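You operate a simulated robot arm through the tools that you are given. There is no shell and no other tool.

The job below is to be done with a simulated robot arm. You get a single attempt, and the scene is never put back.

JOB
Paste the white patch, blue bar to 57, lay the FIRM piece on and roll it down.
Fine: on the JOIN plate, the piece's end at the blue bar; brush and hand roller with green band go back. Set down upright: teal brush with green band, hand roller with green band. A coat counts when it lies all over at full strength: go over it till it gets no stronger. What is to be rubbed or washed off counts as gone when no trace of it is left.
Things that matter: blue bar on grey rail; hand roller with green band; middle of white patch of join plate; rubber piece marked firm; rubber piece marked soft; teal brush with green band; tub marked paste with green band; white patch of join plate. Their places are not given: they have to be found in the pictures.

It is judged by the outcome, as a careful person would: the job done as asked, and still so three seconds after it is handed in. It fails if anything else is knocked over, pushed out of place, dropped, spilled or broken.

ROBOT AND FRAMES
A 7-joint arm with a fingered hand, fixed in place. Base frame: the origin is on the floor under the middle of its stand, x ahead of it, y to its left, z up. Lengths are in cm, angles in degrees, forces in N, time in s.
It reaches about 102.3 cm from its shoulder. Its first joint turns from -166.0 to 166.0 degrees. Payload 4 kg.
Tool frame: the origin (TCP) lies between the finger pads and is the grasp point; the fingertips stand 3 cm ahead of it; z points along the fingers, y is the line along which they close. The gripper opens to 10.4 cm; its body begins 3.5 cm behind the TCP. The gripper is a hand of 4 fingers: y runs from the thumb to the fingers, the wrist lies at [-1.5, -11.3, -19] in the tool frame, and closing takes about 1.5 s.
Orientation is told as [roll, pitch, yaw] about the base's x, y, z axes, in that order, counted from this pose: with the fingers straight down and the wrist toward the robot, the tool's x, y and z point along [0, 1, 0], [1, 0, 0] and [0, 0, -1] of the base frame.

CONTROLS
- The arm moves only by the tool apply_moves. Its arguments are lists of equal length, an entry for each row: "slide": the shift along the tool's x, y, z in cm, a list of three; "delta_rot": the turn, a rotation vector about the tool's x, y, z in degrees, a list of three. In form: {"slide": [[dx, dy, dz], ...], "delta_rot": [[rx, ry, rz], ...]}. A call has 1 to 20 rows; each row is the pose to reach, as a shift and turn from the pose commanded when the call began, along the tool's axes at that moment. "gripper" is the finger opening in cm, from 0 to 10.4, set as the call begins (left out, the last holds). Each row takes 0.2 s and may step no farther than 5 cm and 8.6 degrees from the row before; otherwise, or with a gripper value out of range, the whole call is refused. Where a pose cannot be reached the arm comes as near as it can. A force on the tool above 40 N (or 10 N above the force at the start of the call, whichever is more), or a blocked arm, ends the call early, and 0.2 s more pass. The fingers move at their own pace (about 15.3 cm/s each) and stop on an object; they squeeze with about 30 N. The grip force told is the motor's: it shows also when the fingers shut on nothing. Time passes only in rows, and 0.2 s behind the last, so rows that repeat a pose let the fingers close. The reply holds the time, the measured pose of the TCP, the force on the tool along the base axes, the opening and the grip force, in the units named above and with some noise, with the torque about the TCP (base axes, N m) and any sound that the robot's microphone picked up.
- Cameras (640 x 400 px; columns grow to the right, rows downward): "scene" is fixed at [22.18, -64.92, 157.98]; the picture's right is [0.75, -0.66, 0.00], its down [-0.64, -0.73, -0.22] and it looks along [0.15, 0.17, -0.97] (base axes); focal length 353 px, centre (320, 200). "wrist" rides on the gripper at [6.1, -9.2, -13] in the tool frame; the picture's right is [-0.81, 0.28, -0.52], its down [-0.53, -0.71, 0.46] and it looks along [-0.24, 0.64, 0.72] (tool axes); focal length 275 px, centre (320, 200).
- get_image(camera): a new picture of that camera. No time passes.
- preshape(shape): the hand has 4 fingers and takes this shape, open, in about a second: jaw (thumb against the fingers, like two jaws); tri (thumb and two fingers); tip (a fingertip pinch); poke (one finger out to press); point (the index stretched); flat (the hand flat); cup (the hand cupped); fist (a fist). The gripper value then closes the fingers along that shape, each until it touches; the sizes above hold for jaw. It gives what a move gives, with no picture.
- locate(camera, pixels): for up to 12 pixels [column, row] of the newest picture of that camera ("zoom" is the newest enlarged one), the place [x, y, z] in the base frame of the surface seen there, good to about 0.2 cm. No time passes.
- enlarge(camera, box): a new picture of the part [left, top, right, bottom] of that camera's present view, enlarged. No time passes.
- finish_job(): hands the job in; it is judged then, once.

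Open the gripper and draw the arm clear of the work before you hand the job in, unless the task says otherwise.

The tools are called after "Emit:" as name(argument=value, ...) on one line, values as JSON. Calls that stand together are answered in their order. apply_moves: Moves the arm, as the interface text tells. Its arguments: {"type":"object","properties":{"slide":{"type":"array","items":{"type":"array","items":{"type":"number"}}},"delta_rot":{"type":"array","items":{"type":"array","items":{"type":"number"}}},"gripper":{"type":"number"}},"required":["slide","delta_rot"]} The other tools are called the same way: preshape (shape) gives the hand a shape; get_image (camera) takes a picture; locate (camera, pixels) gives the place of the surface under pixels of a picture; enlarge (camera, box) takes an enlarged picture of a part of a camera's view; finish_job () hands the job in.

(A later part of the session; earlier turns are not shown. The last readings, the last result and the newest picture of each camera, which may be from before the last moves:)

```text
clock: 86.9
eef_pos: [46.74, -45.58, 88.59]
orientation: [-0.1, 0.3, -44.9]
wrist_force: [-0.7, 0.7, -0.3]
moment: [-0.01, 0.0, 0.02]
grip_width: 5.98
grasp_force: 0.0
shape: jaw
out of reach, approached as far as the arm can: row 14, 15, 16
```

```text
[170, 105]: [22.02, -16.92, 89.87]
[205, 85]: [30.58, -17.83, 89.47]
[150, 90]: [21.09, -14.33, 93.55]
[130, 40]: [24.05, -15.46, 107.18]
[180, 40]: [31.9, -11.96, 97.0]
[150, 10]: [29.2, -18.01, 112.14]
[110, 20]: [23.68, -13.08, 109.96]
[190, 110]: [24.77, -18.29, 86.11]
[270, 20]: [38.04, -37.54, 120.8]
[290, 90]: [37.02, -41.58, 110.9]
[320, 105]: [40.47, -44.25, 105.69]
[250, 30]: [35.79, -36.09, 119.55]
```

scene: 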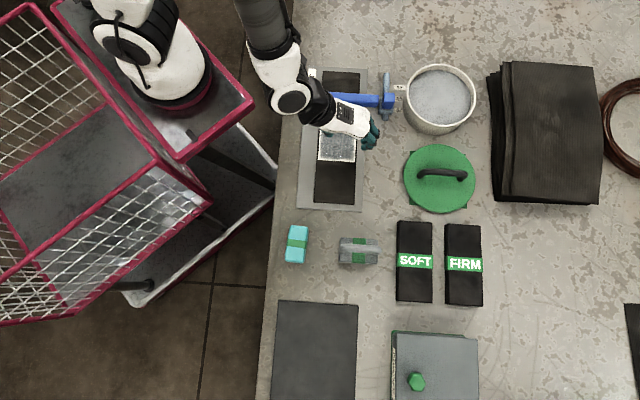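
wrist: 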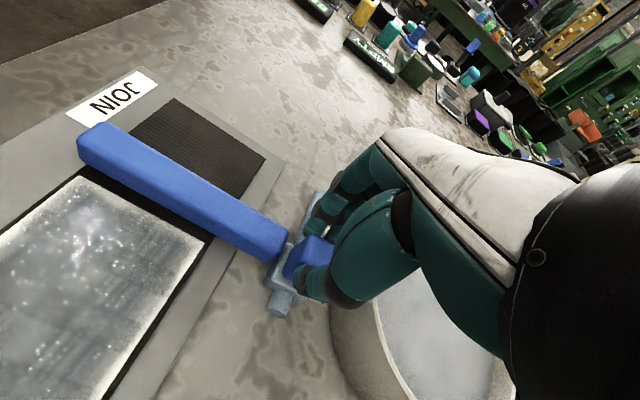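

The limit is the wrist's nearness to the shoulder (about (27,−9)). I will therefore hold the FIRM piece about 4 cm toward its −u end with the hand leaning slightly, which moves the wrist outward. Now I rise and go above the FIRM piece (u≈−29, v≈92).

Emit:
apply_moves(slide=[[0, 0, -3.8], [0, 0, -7.6], [0, 0, -11.4], [-3.3, 3.0, -11.4], [-6.6, 5.9, -11.4], [-9.9, 8.9, -11.4], [-13.2, 11.9, -11.4], [-16.6, 14.8, -11.4], [-19.9, 17.8, -11.4], [-23.2, 20.8, -11.4], [-26.5, 23.7, -11.4], [-29.8, 26.7, -11.4], [-29.8, 26.7, -11.4]], delta_rot=[[0, 0, 0], [0, 0, 0], [0, 0, 0], [0, 0, 0], [0, 0, 0], [0, 0, 0], [0, 0, 0], [0, 0, 0], [0, 0, 0], [0, 0, 0], [0, 0, 0], [0, 0, 0], [0, 0, 0]], gripper=8.8)

Emit:
get_image(camera="wrist")

Emit:
get_image(camera="scene")

```text
clock: 89.7
eef_pos: [44.73, -85.71, 99.89]
orientation: [0.0, 0.2, -45.0]
wrist_force: [-0.2, -0.8, 0.5]
moment: [-0.01, 0.0, 0.0]
grip_width: 8.76
grasp_force: 0.1
shape: jaw
```

```text
taken
```

wrist: 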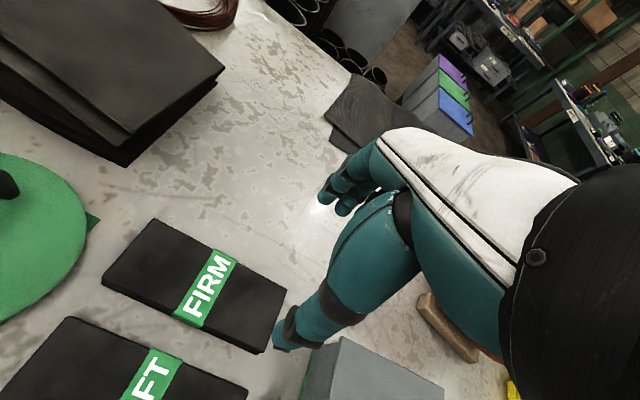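

```text
taken
```

scene: 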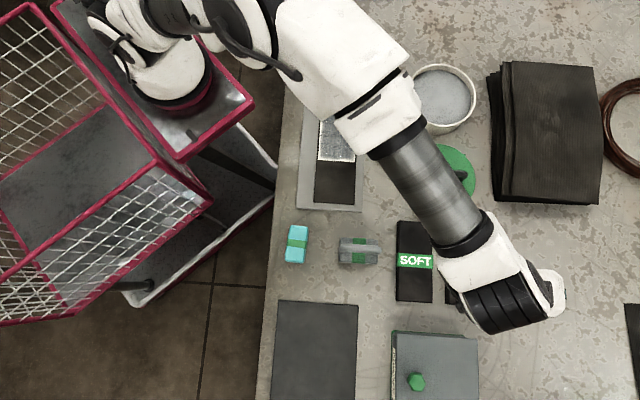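

The FIRM piece is clear in the wrist view. I locate its corners, the SOFT piece's facing edge and the grey box beside it.

Emit:
locate(camera="wrist", pixels=[[105, 275], [155, 222], [283, 298], [260, 350], [130, 293], [220, 332], [200, 243], [245, 398], [75, 322], [150, 352], [320, 345], [225, 280]])

Emit:
locate(camera="scene", pixels=[[393, 333], [477, 338], [440, 335], [393, 328], [477, 332], [445, 290], [450, 300], [432, 250], [432, 290], [446, 235], [480, 345], [470, 310]])

```text
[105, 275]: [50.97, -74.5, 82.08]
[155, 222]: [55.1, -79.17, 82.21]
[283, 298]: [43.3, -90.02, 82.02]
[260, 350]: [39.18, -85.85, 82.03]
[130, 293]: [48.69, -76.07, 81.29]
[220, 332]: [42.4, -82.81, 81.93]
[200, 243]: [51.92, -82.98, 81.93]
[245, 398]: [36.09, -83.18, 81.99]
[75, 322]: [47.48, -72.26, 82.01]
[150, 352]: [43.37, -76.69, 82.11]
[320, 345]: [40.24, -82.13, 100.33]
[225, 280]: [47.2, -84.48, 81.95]
```

```text
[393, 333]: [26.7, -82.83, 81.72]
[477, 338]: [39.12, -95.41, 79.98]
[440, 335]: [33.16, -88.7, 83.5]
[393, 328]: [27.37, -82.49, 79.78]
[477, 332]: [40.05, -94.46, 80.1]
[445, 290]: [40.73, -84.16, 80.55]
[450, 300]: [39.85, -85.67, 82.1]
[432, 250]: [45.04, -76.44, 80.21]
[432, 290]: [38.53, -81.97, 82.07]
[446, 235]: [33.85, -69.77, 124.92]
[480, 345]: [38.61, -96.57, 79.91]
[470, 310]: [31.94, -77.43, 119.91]
```

FIRM spans u −33.2…−16.5, v 88.25…95.4 and SOFT's edge is at v≈85, leaving 3.2 cm for the thumb. I set the opening to 8.5, centre at v≈91.9, and lean the hand 8° about the closing axis.

Emit:
apply_moves(slide=[[0, -0.15, 0], [0, -0.3, 0], [0, -0.3, 0]], delta_rot=[[0, 4, 0], [0, 8, 0], [0, 8, 0]], gripper=8.5)

```text
clock: 90.5
eef_pos: [44.65, -85.49, 99.87]
orientation: [8.1, 0.3, -44.9]
wrist_force: [-0.6, 0.6, -0.1]
moment: [0.04, -0.02, 0.02]
grip_width: 8.53
grasp_force: 0.0
shape: jaw
```

Now I descend in the leaned frame to z≈86 first, keeping the tip just above the piece, and check the clearances.

Emit:
apply_moves(slide=[[-0.63, -0.1, 4.46], [-1.25, -0.1, 8.91], [-1.67, -0.1, 11.88], [-1.93, -0.1, 13.76], [-1.93, -0.1, 13.76]], delta_rot=[[0, 0, 0], [0, 0, 0], [0, 0, 0], [0, 0, 0], [0, 0, 0]])

Emit:
get_image(camera="wrist")

Emit:
enlarge(camera="wrist", box=[200, 180, 380, 400])

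```text
clock: 91.7
eef_pos: [44.3, -85.09, 85.67]
orientation: [8.1, 0.2, -45.1]
wrist_force: [-0.3, 0.4, -0.1]
moment: [-0.01, -0.02, 0.02]
grip_width: 8.51
grasp_force: 0.1
shape: jaw
```

```text
taken
```

wrist: 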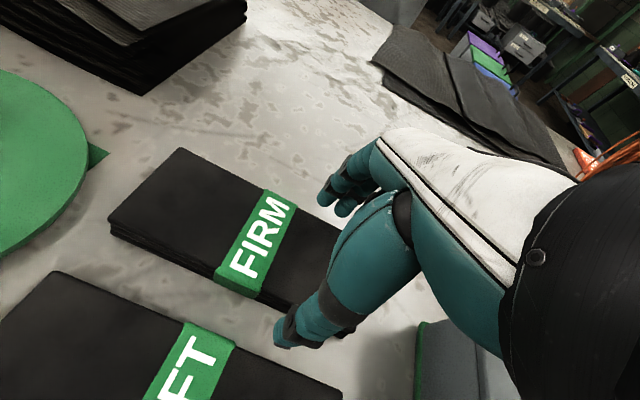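

```text
1.82 times, centred on (290, 290) of wrist
```

zoom: 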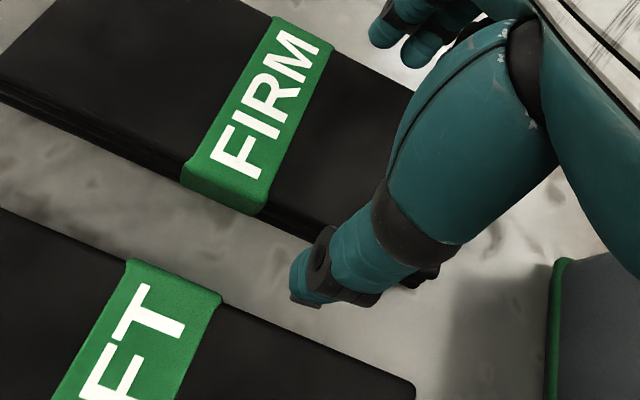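

The thumb tip is centred in the gap between the pieces. I lower the last 1.9 cm, slowly.

Emit:
apply_moves(slide=[[-0.11, 0.1, 0.8], [-0.2, 0.1, 1.45], [-0.26, 0.1, 1.88], [-0.26, 0.1, 1.88]], delta_rot=[[0, 0, 0], [0, 0, 0], [0, 0, 0], [0, 0, 0]])

Emit:
enlarge(camera="wrist", box=[200, 180, 380, 400])

```text
clock: 92.7
eef_pos: [44.43, -85.19, 83.9]
orientation: [8.1, 0.2, -45.0]
wrist_force: [-0.3, 0.2, -0.7]
moment: [0.01, 0.03, -0.02]
grip_width: 8.52
grasp_force: 0.0
shape: jaw
```

```text
1.82 times, centred on (290, 290) of wrist
```

zoom: 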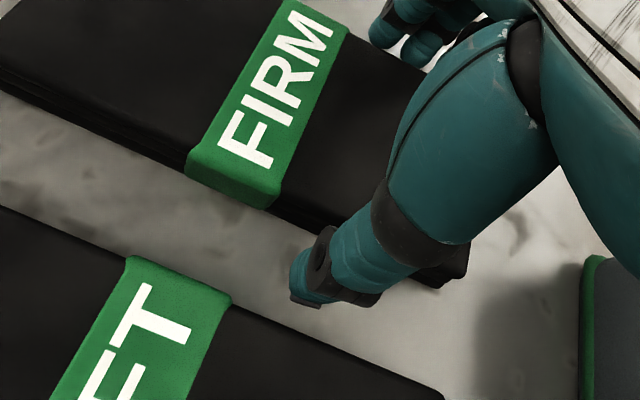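

No contact with table or SOFT. I close the fingers on the FIRM piece.

Emit:
apply_moves(slide=[[0, 0, 0], [0, 0, 0], [0, 0, 0], [0, 0, 0], [0, 0, 0], [0, 0, 0], [0, 0, 0], [0, 0, 0]], delta_rot=[[0, 0, 0], [0, 0, 0], [0, 0, 0], [0, 0, 0], [0, 0, 0], [0, 0, 0], [0, 0, 0], [0, 0, 0]], gripper=0)

Emit:
enlarge(camera="wrist", box=[100, 120, 400, 400])

```text
clock: 94.5
eef_pos: [44.43, -85.33, 83.97]
orientation: [8.1, 0.2, -45.1]
wrist_force: [0.3, 0.5, -0.5]
moment: [-0.05, 0.05, 0.07]
grip_width: 6.88
grasp_force: 30.4
shape: jaw
```

```text
1.43 times, centred on (250, 260) of wrist
```

zoom: 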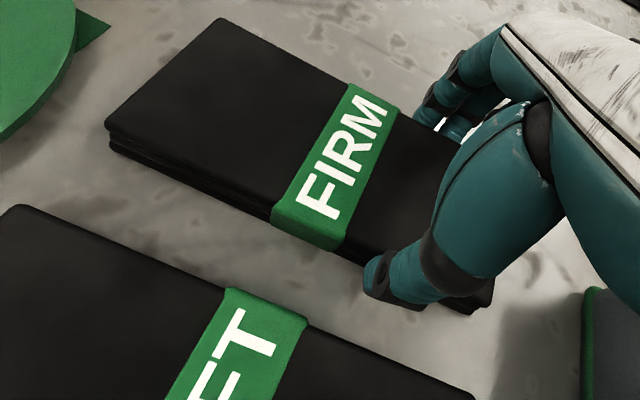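

The piece is gripped at 6.88 cm with 30 N. I lift slowly 3 cm and look whether it stays level.

Emit:
apply_moves(slide=[[0.07, 0, -0.5], [0.14, 0, -1.0], [0.28, 0, -2.0], [0.42, 0, -3.0], [0.42, 0, -3.0]], delta_rot=[[0, 0, 0], [0, 0, 0], [0, 0, 0], [0, 0, 0], [0, 0, 0]])

Emit:
get_image(camera="wrist")

```text
clock: 95.7
eef_pos: [44.53, -85.35, 87.05]
orientation: [8.2, 0.3, -45.0]
wrist_force: [-0.2, 0.6, -2.1]
moment: [-0.06, 0.09, 0.04]
grip_width: 6.87
grasp_force: 30.2
shape: jaw
```

```text
taken
```

wrist: 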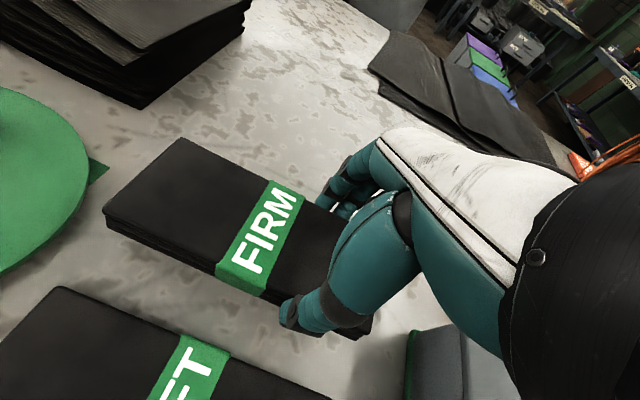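

The piece is up, weighing only about 2 N. I locate points on its top to check it is level.

Emit:
locate(camera="wrist", pixels=[[112, 208], [180, 145], [250, 180], [160, 225], [225, 190], [300, 200], [205, 245], [330, 215], [270, 275], [260, 240]])

```text
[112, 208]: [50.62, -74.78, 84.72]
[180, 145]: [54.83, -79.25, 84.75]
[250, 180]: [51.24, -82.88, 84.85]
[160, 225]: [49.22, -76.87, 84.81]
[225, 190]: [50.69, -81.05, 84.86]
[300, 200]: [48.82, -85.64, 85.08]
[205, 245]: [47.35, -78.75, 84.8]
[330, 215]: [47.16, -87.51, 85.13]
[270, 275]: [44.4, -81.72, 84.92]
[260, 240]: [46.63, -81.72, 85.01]
```

The top is level within about 1.6° (far end slightly low). I lift to z≈98 and carry it over the patch to TCP u≈−2.2, v≈63.8.

Emit:
apply_moves(slide=[[0.56, 0, -3.96], [1.13, 0, -7.92], [1.55, 0, -10.89], [4.48, -3.11, -10.47], [7.4, -6.22, -10.06], [10.33, -9.33, -9.64], [13.25, -12.44, -9.22], [16.18, -15.56, -8.8], [19.1, -18.67, -8.39], [22.03, -21.78, -7.97], [24.96, -24.89, -7.55], [27.88, -28.0, -7.14], [27.88, -28.0, -7.14]], delta_rot=[[0, 0, 0], [0, 0, 0], [0, 0, 0], [0, 0, 0], [0, 0, 0], [0, 0, 0], [0, 0, 0], [0, 0, 0], [0, 0, 0], [0, 0, 0], [0, 0, 0], [0, 0, 0], [0, 0, 0]])

Emit:
get_image(camera="scene")

Emit:
get_image(camera="wrist")

```text
clock: 98.5
eef_pos: [43.72, -46.74, 97.87]
orientation: [8.1, 0.2, -45.0]
wrist_force: [0.1, -0.4, -2.7]
moment: [-0.05, 0.09, 0.0]
grip_width: 6.85
grasp_force: 30.0
shape: jaw
```

```text
taken
```

scene: 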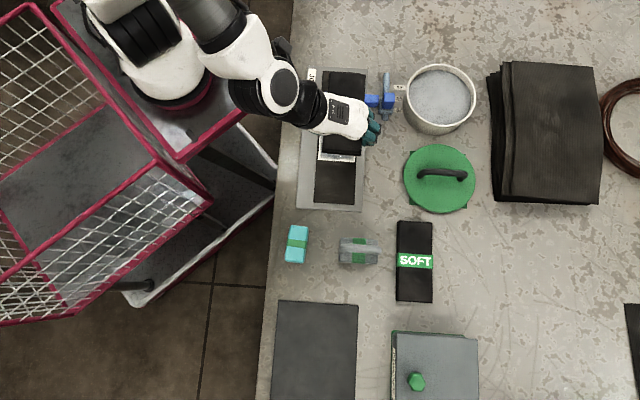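

```text
taken
```

wrist: 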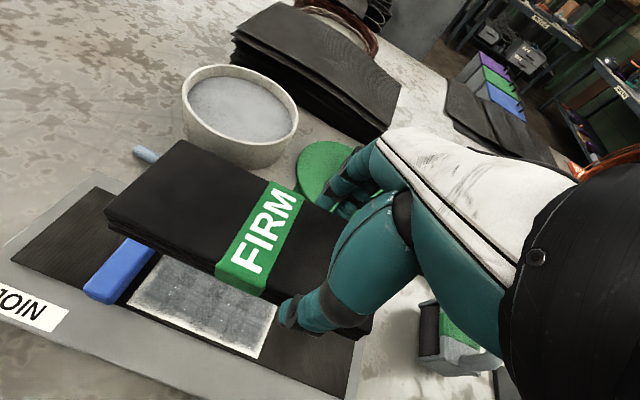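

The TCP reads u≈−2.1, v≈64.0, with no reach problem. I level the piece by 1.6° more lean, back off 0.3 cm from the bar and go down to z≈88.5 (piece bottom above the bar's top).

Emit:
apply_moves(slide=[[-0.3, -0.1, 0], [-0.86, -0.1, 3.96], [-1.28, -0.2, 6.9], [-1.6, -0.2, 9.2], [-1.6, -0.2, 9.2]], delta_rot=[[0, 0.8, 0], [0, 1.6, 0], [0, 1.6, 0], [0, 1.6, 0], [0, 1.6, 0]])

Emit:
get_image(camera="wrist")

Emit:
enlarge(camera="scene", box=[290, 55, 410, 215])

```text
clock: 99.7
eef_pos: [43.3, -46.79, 88.72]
orientation: [9.6, 0.2, -45.0]
wrist_force: [0.0, -0.4, -2.9]
moment: [-0.07, 0.03, -0.05]
grip_width: 6.87
grasp_force: 29.6
shape: jaw
```

```text
taken
```

wrist: 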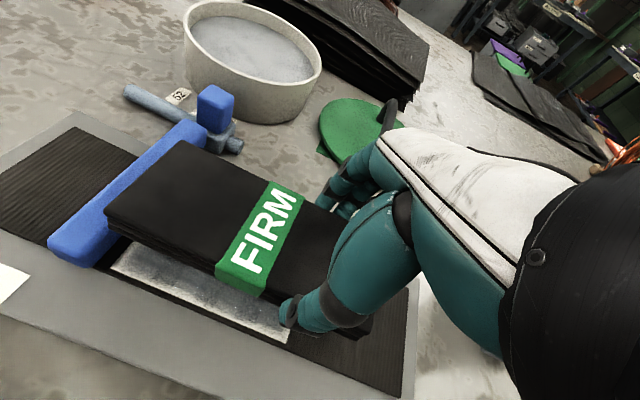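

```text
2.50 times, centred on (350, 135) of scene
```

zoom: 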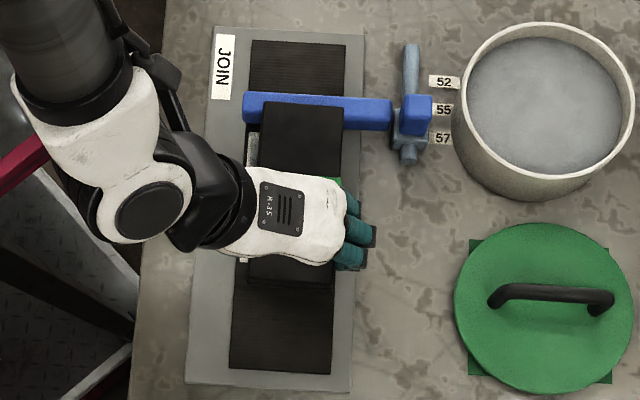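

I locate the piece's end edge and the bar's front face in the wrist view.

Emit:
locate(camera="wrist", pixels=[[110, 210], [147, 176], [182, 144], [104, 222], [85, 230], [150, 160], [205, 130], [98, 262], [215, 247], [310, 205], [270, 290], [100, 245]])

Emit:
enlarge(camera="wrist", box=[40, 100, 260, 300])

```text
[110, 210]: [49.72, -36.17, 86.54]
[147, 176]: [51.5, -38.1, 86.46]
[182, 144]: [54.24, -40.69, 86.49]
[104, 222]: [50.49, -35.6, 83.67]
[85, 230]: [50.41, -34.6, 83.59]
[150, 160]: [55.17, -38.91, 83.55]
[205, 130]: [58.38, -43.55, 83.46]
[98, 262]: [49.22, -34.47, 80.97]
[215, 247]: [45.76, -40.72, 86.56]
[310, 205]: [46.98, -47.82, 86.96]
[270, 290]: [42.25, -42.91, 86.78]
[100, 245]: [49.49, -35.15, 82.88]
```

```text
2.00 times, centred on (150, 200) of wrist
```

zoom: 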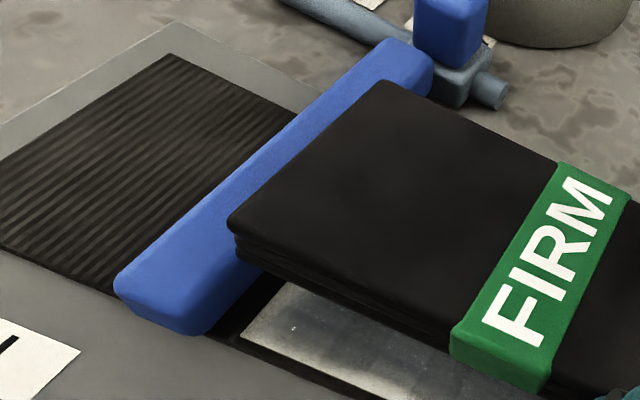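

The piece's end is at u≈9.7 (gap ~0.5 cm to the bar) and centred at v≈63.9; the far end droops ~2°. I level it 2° more and lower to z≈86.2, so its bottom is about 1 cm above the patch.

Emit:
apply_moves(slide=[[0, -0.1, 0], [-0.2, -0.1, 1.2], [-0.42, -0.1, 2.5], [-0.42, -0.1, 2.5]], delta_rot=[[0, 1, 0], [0, 2, 0], [0, 2, 0], [0, 2, 0]])

Emit:
enlarge(camera="wrist", box=[40, 100, 340, 340])

```text
clock: 100.7
eef_pos: [43.2, -46.79, 86.2]
orientation: [11.8, 0.2, -44.9]
wrist_force: [-0.1, -0.3, -2.7]
moment: [-0.06, 0.07, 0.03]
grip_width: 6.87
grasp_force: 29.8
shape: jaw
```

```text
1.67 times, centred on (190, 220) of wrist
```

zoom: 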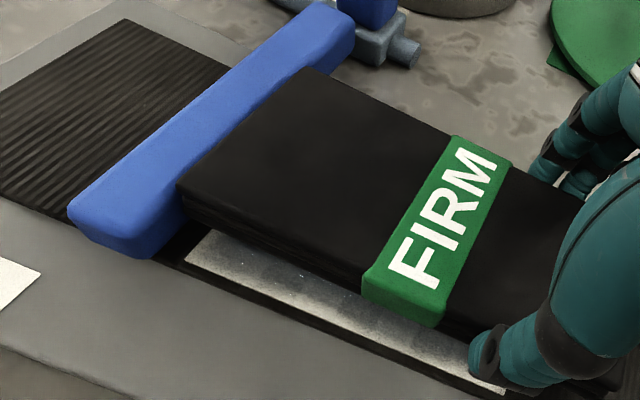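

Emit:
locate(camera="zoom", pixels=[[182, 184], [240, 130], [303, 72], [300, 200], [400, 150], [360, 265], [520, 230], [480, 290], [180, 215], [160, 240], [200, 130], [190, 262]])

```text
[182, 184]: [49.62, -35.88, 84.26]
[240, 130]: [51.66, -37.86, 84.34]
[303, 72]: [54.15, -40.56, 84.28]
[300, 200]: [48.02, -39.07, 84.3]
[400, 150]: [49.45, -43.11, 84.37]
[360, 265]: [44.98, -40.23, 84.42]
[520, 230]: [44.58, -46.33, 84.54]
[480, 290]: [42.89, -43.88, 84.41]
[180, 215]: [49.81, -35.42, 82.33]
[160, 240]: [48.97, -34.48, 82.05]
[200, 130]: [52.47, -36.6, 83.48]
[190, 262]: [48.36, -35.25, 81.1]
```

The end is now at u≈9.8, gap ≈0.4 cm, piece centred at v≈63.75 and level within 1°. I slide 0.3 cm toward the bar while lowering to just above the paste.

Emit:
apply_moves(slide=[[0.13, 0, 0.42], [0.13, 0, 0.84], [0.13, 0, 0.84]], delta_rot=[[0, 0.3, 0], [0, 0.6, 0], [0, 0.6, 0]])

Emit:
enlarge(camera="wrist", box=[40, 100, 240, 240])

Emit:
locate(camera="zoom", pixels=[[260, 255], [330, 190], [420, 110], [380, 250], [500, 180], [250, 280], [200, 270], [180, 300], [300, 170], [560, 300], [330, 300], [245, 262]])

```text
clock: 101.5
eef_pos: [43.36, -46.53, 85.31]
orientation: [12.2, 0.1, -45.0]
wrist_force: [-0.7, -4.1, -1.2]
moment: [-0.08, 0.07, -0.08]
grip_width: 6.88
grasp_force: 30.1
shape: jaw
```

```text
2.86 times, centred on (140, 170) of wrist
```

zoom: 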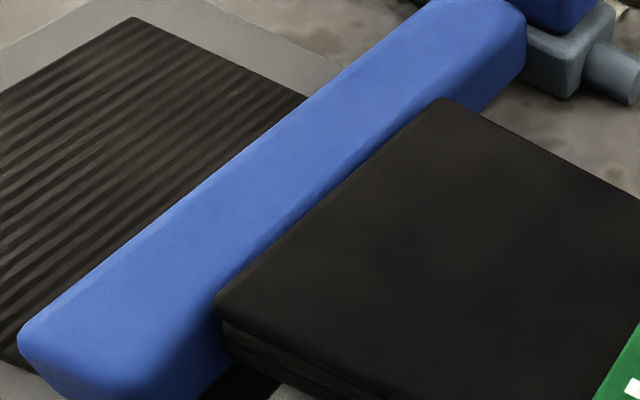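

```text
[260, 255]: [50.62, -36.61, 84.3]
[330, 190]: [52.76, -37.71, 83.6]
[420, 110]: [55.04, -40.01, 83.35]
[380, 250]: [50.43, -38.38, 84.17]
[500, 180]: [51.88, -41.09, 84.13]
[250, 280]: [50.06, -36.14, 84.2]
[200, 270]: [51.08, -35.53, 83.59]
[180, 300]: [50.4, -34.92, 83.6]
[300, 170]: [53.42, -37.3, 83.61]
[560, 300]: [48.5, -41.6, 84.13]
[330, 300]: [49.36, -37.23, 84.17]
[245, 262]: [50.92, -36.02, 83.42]
```

The tool feels 3.4 N from the bar and the piece's far end has stopped coming down, so it already touches the bar. I back off 0.25 cm and look at the level again.

Emit:
apply_moves(slide=[[-0.25, 0, -0.05], [-0.25, 0, -0.05]], delta_rot=[[0, 0, 0], [0, 0, 0]])

Emit:
enlarge(camera="wrist", box=[40, 100, 340, 340])

Emit:
locate(camera="zoom", pixels=[[182, 184], [240, 130], [303, 72], [300, 200], [400, 150], [360, 260], [520, 225], [480, 290], [190, 225], [150, 235], [200, 130], [300, 260]])

```text
clock: 102.1
eef_pos: [43.16, -46.53, 85.45]
orientation: [12.3, 0.3, -44.9]
wrist_force: [0.3, -0.8, -1.8]
moment: [-0.07, 0.09, 0.02]
grip_width: 6.86
grasp_force: 29.8
shape: jaw
```

```text
1.67 times, centred on (190, 220) of wrist
```

zoom: 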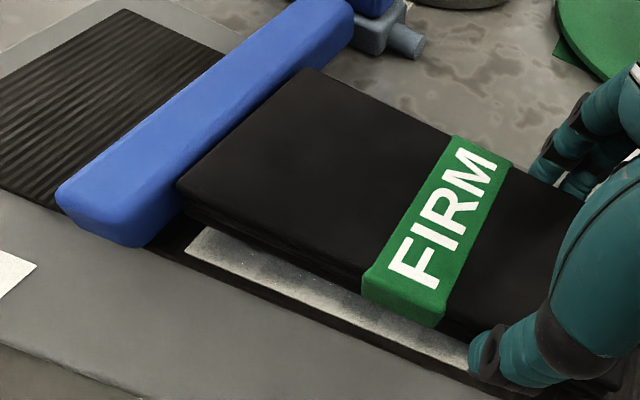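

```text
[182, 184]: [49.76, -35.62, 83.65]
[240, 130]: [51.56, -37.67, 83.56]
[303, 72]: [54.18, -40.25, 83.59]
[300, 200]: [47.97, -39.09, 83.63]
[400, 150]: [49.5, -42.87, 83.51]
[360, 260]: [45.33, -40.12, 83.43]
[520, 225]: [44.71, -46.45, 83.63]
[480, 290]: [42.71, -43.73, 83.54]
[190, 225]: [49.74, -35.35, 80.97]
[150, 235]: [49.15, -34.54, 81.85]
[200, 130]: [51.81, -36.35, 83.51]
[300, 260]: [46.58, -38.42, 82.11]
```

The piece is level now (top 83.5–83.65), end at u≈10.0 with ~0.2 cm gap. I lower straight down the last ~0.5 cm in small steps.

Emit:
apply_moves(slide=[[-0.04, 0, 0.2], [-0.07, 0, 0.35], [-0.1, 0, 0.47], [-0.1, 0, 0.47]], delta_rot=[[0, 0, 0], [0, 0, 0], [0, 0, 0], [0, 0, 0]])

Emit:
enlarge(camera="wrist", box=[40, 100, 340, 340])

Emit:
locate(camera="zoom", pixels=[[182, 184], [240, 130], [303, 72], [300, 200], [400, 150], [360, 260], [520, 225], [480, 290], [175, 195], [150, 235], [200, 130], [230, 110]])

```text
clock: 103.1
eef_pos: [43.16, -46.73, 85.0]
orientation: [12.4, 0.3, -45.0]
wrist_force: [1.0, 0.5, 6.5]
moment: [-0.2, -0.05, 0.01]
grip_width: 6.86
grasp_force: 30.1
shape: jaw
```

```text
1.67 times, centred on (190, 220) of wrist
```

zoom: 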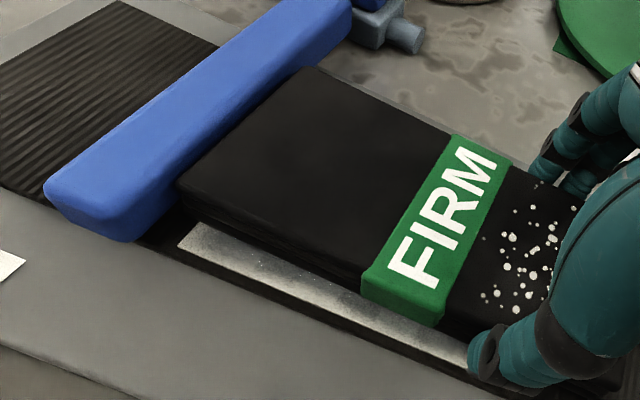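

```text
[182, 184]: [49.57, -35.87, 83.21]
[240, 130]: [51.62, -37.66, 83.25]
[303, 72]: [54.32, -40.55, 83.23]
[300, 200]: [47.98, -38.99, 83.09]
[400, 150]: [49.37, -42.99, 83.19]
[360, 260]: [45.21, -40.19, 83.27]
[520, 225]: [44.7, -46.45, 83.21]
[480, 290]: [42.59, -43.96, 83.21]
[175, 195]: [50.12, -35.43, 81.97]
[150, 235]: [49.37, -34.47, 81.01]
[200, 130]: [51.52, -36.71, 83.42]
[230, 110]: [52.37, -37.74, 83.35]
```

The piece lies on the paste (6.5 N) with its top at z≈83.2; white dots appeared on its near half. I zoom to see the dots and the gap at the bar.

Emit:
enlarge(camera="wrist", box=[220, 150, 340, 300])

Emit:
enlarge(camera="wrist", box=[50, 110, 200, 230])

Emit:
enlarge(camera="scene", box=[290, 55, 410, 215])

```text
2.67 times, centred on (280, 225) of wrist
```

zoom: 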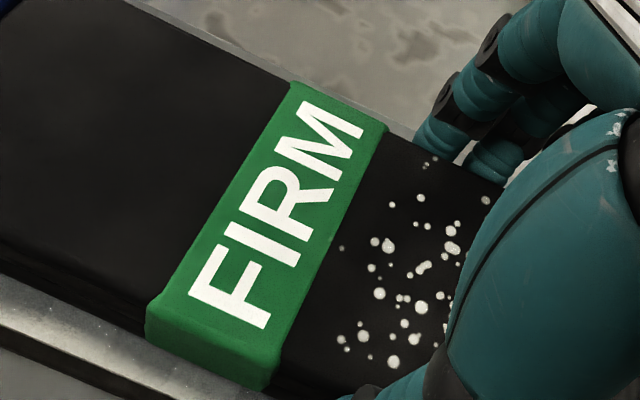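

```text
3.33 times, centred on (125, 170) of wrist
```

zoom: 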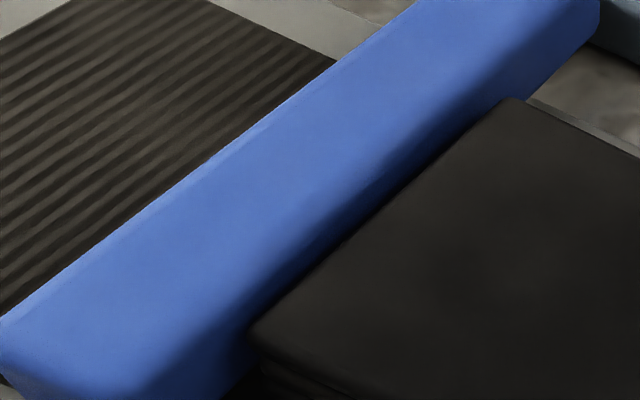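

```text
2.50 times, centred on (350, 135) of scene
```

zoom: 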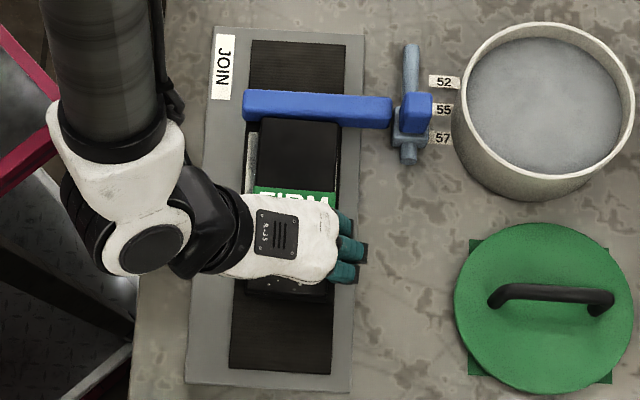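

The dots are air bubbles to be rolled out. I check the bar and slider in the scene zoom to see whether the bar moved and how large the gap is.

Emit:
locate(camera="zoom", pixels=[[396, 148], [425, 153], [408, 135], [425, 100], [425, 130], [375, 115], [375, 124], [375, 98], [255, 115], [255, 95], [300, 125], [300, 130]])

Emit:
enlarge(camera="scene", box=[305, 80, 385, 130])

```text
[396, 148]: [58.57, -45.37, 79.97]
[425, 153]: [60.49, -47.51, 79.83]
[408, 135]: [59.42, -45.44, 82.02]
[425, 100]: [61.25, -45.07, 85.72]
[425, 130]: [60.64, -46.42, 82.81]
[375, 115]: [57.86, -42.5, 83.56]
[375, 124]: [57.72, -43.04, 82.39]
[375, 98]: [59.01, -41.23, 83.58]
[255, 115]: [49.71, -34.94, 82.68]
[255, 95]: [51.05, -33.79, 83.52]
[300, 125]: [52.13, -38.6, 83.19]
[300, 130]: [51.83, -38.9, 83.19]
```

```text
8.00 times, centred on (345, 105) of scene
```

zoom: 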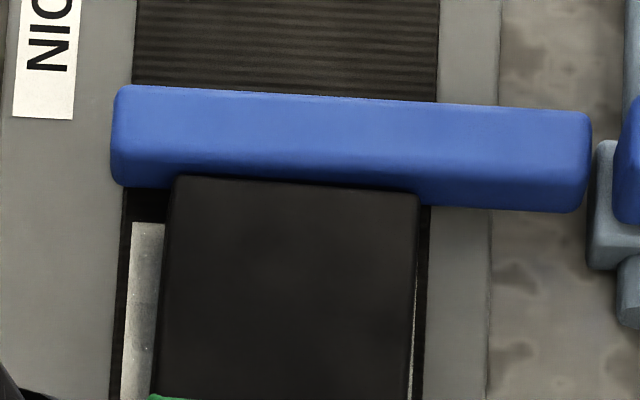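

The piece lies straight, about 0.3 cm right of the patch's centre line. I compare the slider with the 57 mark in the same zoom box as at the start.

Emit:
enlarge(camera="scene", box=[376, 66, 416, 126])

```text
6.67 times, centred on (396, 96) of scene
```

zoom: 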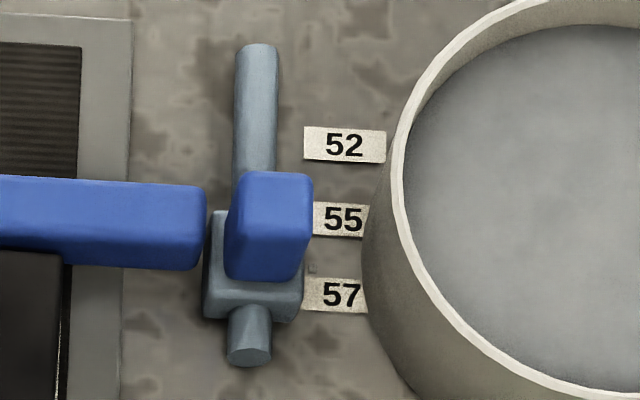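

The pixel shifts suggest the bar now stands ~0.4 cm short of 57, pushed back a little when the piece touched it. I locate slider, knob and bar faces to confirm.

Emit:
locate(camera="zoom", pixels=[[218, 290], [218, 308], [285, 292], [285, 310], [260, 272], [260, 260], [190, 240], [190, 258], [190, 190], [340, 294], [245, 185], [295, 190]])

Emit:
locate(camera="zoom", pixels=[[340, 145], [340, 219], [315, 283], [315, 306], [310, 133], [310, 157], [100, 245], [100, 258], [30, 240], [30, 250], [30, 255], [20, 270]])

```text
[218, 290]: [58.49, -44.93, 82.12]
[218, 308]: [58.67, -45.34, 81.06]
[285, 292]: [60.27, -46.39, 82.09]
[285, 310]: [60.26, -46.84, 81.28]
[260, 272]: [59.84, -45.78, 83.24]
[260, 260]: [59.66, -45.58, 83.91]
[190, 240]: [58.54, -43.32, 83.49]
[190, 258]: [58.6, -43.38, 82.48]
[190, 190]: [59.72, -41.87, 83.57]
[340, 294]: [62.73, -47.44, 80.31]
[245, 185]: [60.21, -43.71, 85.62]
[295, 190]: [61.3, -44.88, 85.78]
```

```text
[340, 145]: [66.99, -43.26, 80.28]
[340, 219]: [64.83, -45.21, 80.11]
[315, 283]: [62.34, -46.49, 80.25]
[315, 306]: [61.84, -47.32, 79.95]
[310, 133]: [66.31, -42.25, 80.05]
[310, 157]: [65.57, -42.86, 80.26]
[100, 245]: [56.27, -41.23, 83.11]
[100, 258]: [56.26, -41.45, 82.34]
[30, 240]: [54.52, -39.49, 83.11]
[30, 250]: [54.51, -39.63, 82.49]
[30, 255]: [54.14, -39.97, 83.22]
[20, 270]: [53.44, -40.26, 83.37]
```

Slider and bar stand about 0.35 cm short of 57 after the touch. First I set the piece right: ease the pressure, slide it 0.2 cm toward the bar line and 0.3 cm toward −v to centre it on the patch.

Emit:
apply_moves(slide=[[0.02, 0, -0.1], [0.12, -0.15, -0.08], [0.22, -0.3, -0.06], [0.22, -0.3, -0.06]], delta_rot=[[0, 0, 0], [0, 0, 0], [0, 0, 0], [0, 0, 0]])

Emit:
enlarge(camera="scene", box=[305, 80, 385, 130])

Emit:
locate(camera="zoom", pixels=[[185, 185], [250, 188], [320, 192], [405, 200], [175, 260], [415, 270], [140, 260], [425, 270], [140, 175], [140, 180], [450, 190], [450, 200]])

```text
clock: 104.1
eef_pos: [43.06, -46.31, 85.03]
orientation: [12.4, 0.3, -45.0]
wrist_force: [-0.7, -2.6, -2.8]
moment: [-0.16, 0.06, -0.15]
grip_width: 6.88
grasp_force: 30.2
shape: jaw
```

```text
8.00 times, centred on (345, 105) of scene
```

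zoom: 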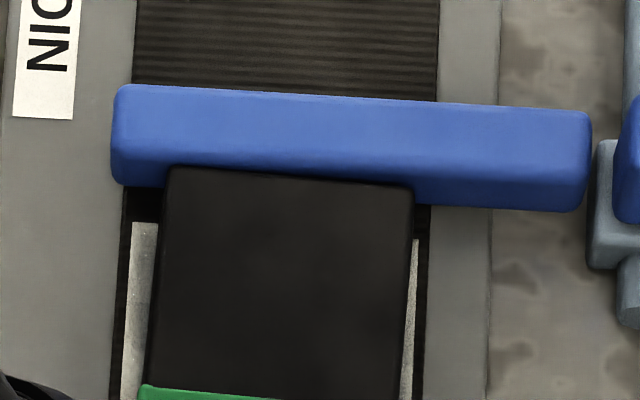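

```text
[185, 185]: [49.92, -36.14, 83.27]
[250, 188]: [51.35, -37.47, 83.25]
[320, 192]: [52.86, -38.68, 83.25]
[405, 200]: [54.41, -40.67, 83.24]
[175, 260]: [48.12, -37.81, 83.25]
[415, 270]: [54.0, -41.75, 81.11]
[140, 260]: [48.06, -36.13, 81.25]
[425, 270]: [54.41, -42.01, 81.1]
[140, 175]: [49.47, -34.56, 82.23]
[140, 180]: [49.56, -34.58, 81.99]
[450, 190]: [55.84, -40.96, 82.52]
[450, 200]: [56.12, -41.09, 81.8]
```

The piece is centred now with its end at u≈10.15, which matches where the bar's face belongs at 57. I lower it 0.1 cm onto the paste and open the fingers.

Emit:
apply_moves(slide=[[-0.02, 0, 0.08], [-0.03, 0, 0.12], [-0.03, 0, 0.12]], delta_rot=[[0, 0, 0], [0, 0, 0], [0, 0, 0]])

```text
clock: 104.9
eef_pos: [43.15, -46.45, 84.9]
orientation: [12.3, 0.3, -45.0]
wrist_force: [-0.2, -0.9, 8.2]
moment: [-0.21, -0.06, -0.02]
grip_width: 6.85
grasp_force: 30.2
shape: jaw
```

The piece sits on the paste with 8 N. I open the fingers to 8.6 cm, wait, then lift straight up.

Emit:
apply_moves(slide=[[0, 0, 0], [0, 0, 0], [0, 0, 0], [0, 0, 0], [0, 0, 0]], delta_rot=[[0, 0, 0], [0, 0, 0], [0, 0, 0], [0, 0, 0], [0, 0, 0]], gripper=8.6)

Emit:
enlarge(camera="wrist", box=[100, 120, 400, 400])

```text
clock: 106.1
eef_pos: [43.05, -46.46, 84.92]
orientation: [12.3, 0.2, -45.0]
wrist_force: [0.2, 0.3, -0.4]
moment: [0.0, -0.01, 0.01]
grip_width: 8.57
grasp_force: 0.1
shape: jaw
```

```text
1.43 times, centred on (250, 260) of wrist
```

zoom: 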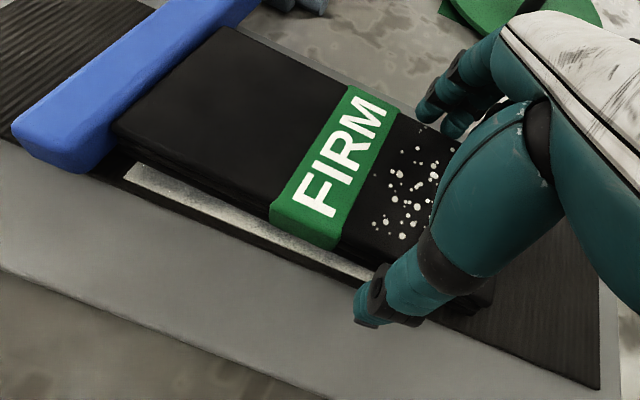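

The fingers are clear of the piece. I lift straight up 14 cm and bring the hand upright again.

Emit:
apply_moves(slide=[[0.43, 0, -1.95], [1.07, 0, -4.9], [1.9, 0, -8.8], [2.98, 0, -13.7], [2.98, 0, -13.7], [2.98, 0, -13.7]], delta_rot=[[0, 0, 0], [0, 0, 0], [0, 0, 0], [0, -6, 0], [0, -12.2, 0], [0, -12.2, 0]])

Emit:
enlarge(camera="wrist", box=[0, 60, 340, 400])

```text
refused: row 4 steps farther than a row can; nothing moved
```

```text
1.18 times, centred on (170, 230) of wrist
```

zoom: 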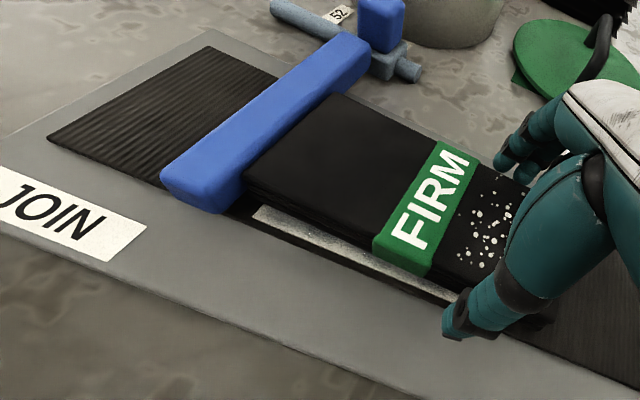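

Row 4 was slightly over the step limit; I resend with smaller steps.

Emit:
apply_moves(slide=[[0.43, 0, -1.95], [1.07, 0, -4.9], [1.9, 0, -8.8], [2.56, 0, -11.7], [2.98, 0, -13.7], [2.98, 0, -13.7]], delta_rot=[[0, 0, 0], [0, 0, 0], [0, 0, 0], [0, -6, 0], [0, -12.2, 0], [0, -12.2, 0]])

Emit:
get_image(camera="wrist")

Emit:
enlarge(camera="scene", box=[290, 55, 410, 215])

```text
clock: 107.5
eef_pos: [42.99, -46.21, 99.01]
orientation: [-0.1, 0.2, -45.0]
wrist_force: [0.4, 0.3, -0.6]
moment: [0.03, 0.02, 0.02]
grip_width: 8.61
grasp_force: 0.0
shape: jaw
```

```text
taken
```

wrist: 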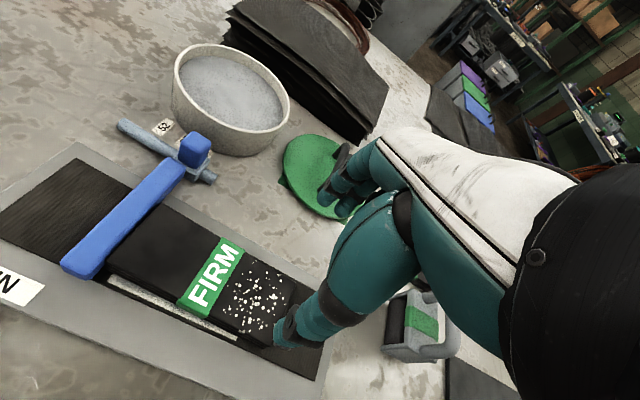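

```text
2.50 times, centred on (350, 135) of scene
```

zoom: 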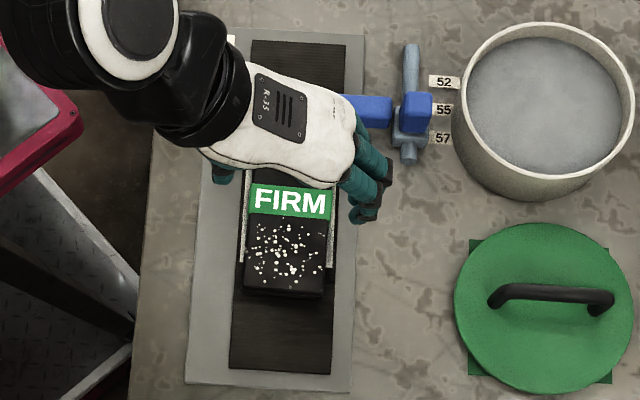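

The piece lies on the patch with bubbles on its near half. Now I return to the knob with yaw +45 to set the bar exactly to 57.

Emit:
apply_moves(slide=[[1.1, 0.9, -2], [2.2, 1.8, -2], [3.3, 2.8, -2], [4.4, 3.7, -2], [5.5, 4.6, -2], [6.6, 5.5, -2], [7.8, 6.4, -2], [8.9, 7.3, -2], [10.0, 8.3, -2], [11.1, 9.2, -2], [12.2, 10.1, -2], [13.3, 11.0, -2], [13.3, 11.0, -2]], delta_rot=[[0, 0, -7.5], [0, 0, -15], [0, 0, -22.5], [0, 0, -30], [0, 0, -37.5], [0, 0, -45], [0, 0, -52.5], [0, 0, -60], [0, 0, -67.5], [0, 0, -75], [0, 0, -82.5], [0, 0, -90], [0, 0, -90]], gripper=6)

Emit:
enlarge(camera="wrist", box=[100, 200, 340, 400])

Emit:
enlarge(camera="scene", box=[305, 80, 385, 130])

```text
clock: 110.3
eef_pos: [60.27, -44.84, 100.99]
orientation: [0.3, -0.2, 45.1]
wrist_force: [-0.5, -0.7, 0.1]
moment: [-0.02, 0.0, 0.01]
grip_width: 6.05
grasp_force: 0.1
shape: jaw
```

```text
2.00 times, centred on (220, 300) of wrist
```

zoom: 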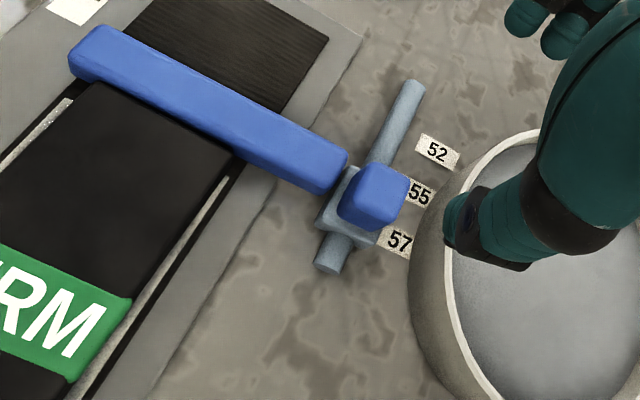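

```text
8.00 times, centred on (345, 105) of scene
```

zoom: 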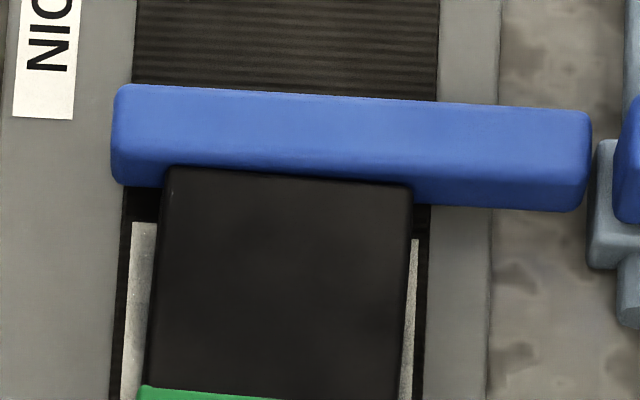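

The hand is above the knob. I lower to z≈87.2 as before, 0.2 cm toward −v for clearance from the tub.

Emit:
apply_moves(slide=[[0.2, 0.1, 4], [0.2, 0.1, 8], [0.2, 0.1, 11], [0.2, 0.1, 13], [0.2, 0.1, 13.8], [0.2, 0.1, 13.8]], delta_rot=[[0, 0, 0], [0, 0, 0], [0, 0, 0], [0, 0, 0], [0, 0, 0], [0, 0, 0]])

Emit:
get_image(camera="wrist")

```text
clock: 111.7
eef_pos: [60.29, -44.47, 86.94]
orientation: [0.3, -0.1, 45.0]
wrist_force: [-0.7, 0.6, 0.7]
moment: [0.01, -0.03, 0.02]
grip_width: 6.05
grasp_force: 0.1
shape: jaw
```

```text
taken
```

wrist: 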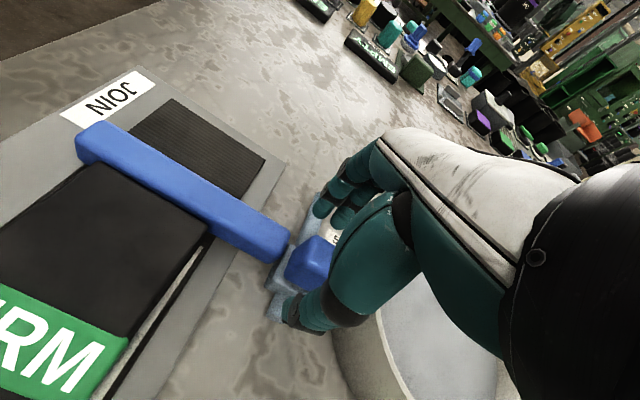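

I close on the knob.

Emit:
apply_moves(slide=[[0, 0, 0], [0, 0, 0], [0, 0, 0], [0, 0, 0], [0, 0, 0], [0, 0, 0], [0, 0, 0]], delta_rot=[[0, 0, 0], [0, 0, 0], [0, 0, 0], [0, 0, 0], [0, 0, 0], [0, 0, 0], [0, 0, 0]], gripper=0)

Emit:
enlarge(camera="wrist", box=[100, 100, 340, 340])

Emit:
enlarge(camera="scene", box=[305, 80, 405, 130])

```text
clock: 113.3
eef_pos: [60.23, -44.5, 86.98]
orientation: [0.2, -0.1, 45.1]
wrist_force: [-1.2, -0.4, -3.9]
moment: [0.02, 0.01, 0.02]
grip_width: 2.04
grasp_force: 30.1
shape: jaw
```

```text
1.67 times, centred on (220, 220) of wrist
```

zoom: 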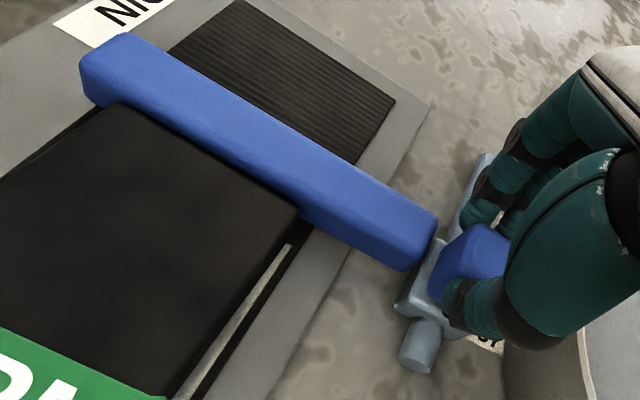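

```text
6.40 times, centred on (355, 105) of scene
```

zoom: 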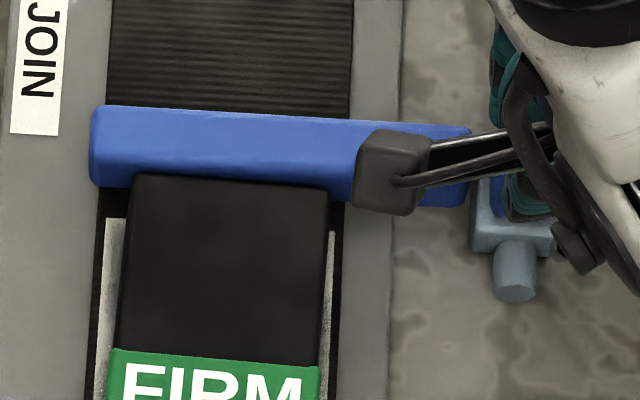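

The knob is held at TCP u≈11.1. I slide it 0.38 cm to u≈10.74, watching the force in case the bar meets the piece.

Emit:
apply_moves(slide=[[0, -0.15, 0], [0, -0.28, 0], [0, -0.38, 0], [0, -0.38, 0], [0, -0.38, 0]], delta_rot=[[0, 0, 0], [0, 0, 0], [0, 0, 0], [0, 0, 0], [0, 0, 0]])

Emit:
enlarge(camera="wrist", box=[100, 100, 340, 340])

Emit:
enlarge(camera="scene", box=[305, 80, 405, 130])

```text
clock: 114.5
eef_pos: [59.92, -44.82, 87.01]
orientation: [0.3, -0.1, 45.1]
wrist_force: [-0.2, 3.3, -17.7]
moment: [0.07, -0.02, 0.01]
grip_width: 2.02
grasp_force: 30.1
shape: jaw
```

```text
1.67 times, centred on (220, 220) of wrist
```

zoom: 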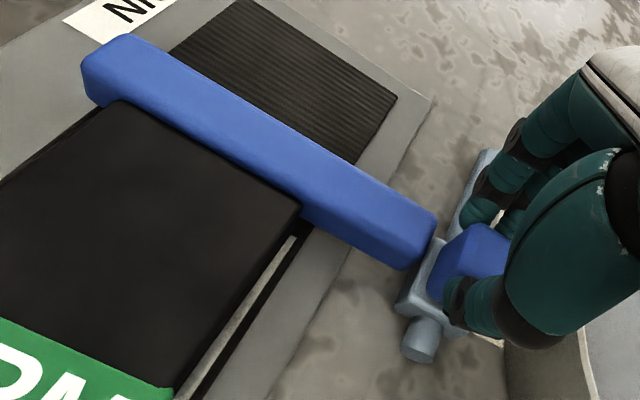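

```text
6.40 times, centred on (355, 105) of scene
```

zoom: 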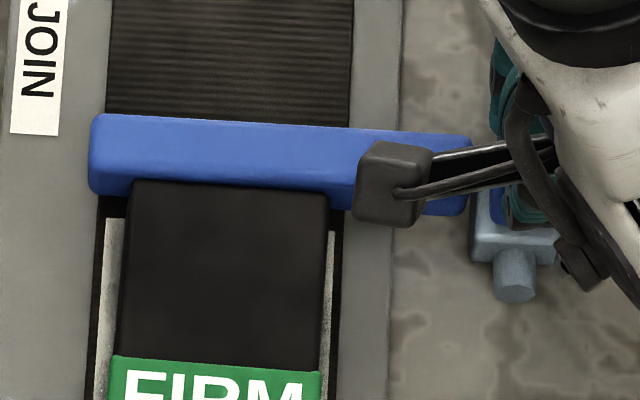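

The bar moved ~0.3–0.4 cm and now butts against the piece's end. I release the knob and lift straight up to measure.

Emit:
apply_moves(slide=[[0, 0, 0], [0, 0, 0], [0, 0, 0], [0, 0, 0], [0, 0, -2], [0, 0, -5], [0, 0, -9], [0, 0, -13], [0, 0, -13]], delta_rot=[[0, 0, 0], [0, 0, 0], [0, 0, 0], [0, 0, 0], [0, 0, 0], [0, 0, 0], [0, 0, 0], [0, 0, 0], [0, 0, 0]], gripper=6)

Emit:
enlarge(camera="scene", box=[376, 66, 416, 126])

Emit:
locate(camera="zoom", pixels=[[218, 300], [218, 318], [285, 302], [285, 318], [260, 282], [260, 270], [190, 255], [190, 265], [100, 255], [100, 263], [340, 294], [340, 145]])

```text
clock: 116.5
eef_pos: [60.23, -44.92, 99.92]
orientation: [0.2, -0.1, 45.0]
wrist_force: [-0.1, 0.0, 0.1]
moment: [-0.01, 0.0, 0.01]
grip_width: 5.96
grasp_force: 0.0
shape: jaw
```

```text
6.67 times, centred on (396, 96) of scene
```

zoom: 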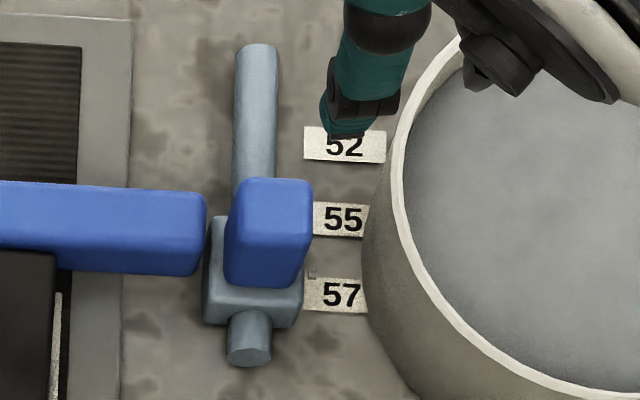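

```text
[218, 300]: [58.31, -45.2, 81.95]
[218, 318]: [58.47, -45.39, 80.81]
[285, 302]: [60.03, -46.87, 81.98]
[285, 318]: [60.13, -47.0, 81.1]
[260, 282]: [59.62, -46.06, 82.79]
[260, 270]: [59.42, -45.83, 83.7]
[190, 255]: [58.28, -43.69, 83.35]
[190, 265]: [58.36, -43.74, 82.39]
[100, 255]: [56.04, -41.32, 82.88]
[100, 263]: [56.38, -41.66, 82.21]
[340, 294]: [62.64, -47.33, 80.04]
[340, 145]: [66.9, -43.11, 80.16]
```

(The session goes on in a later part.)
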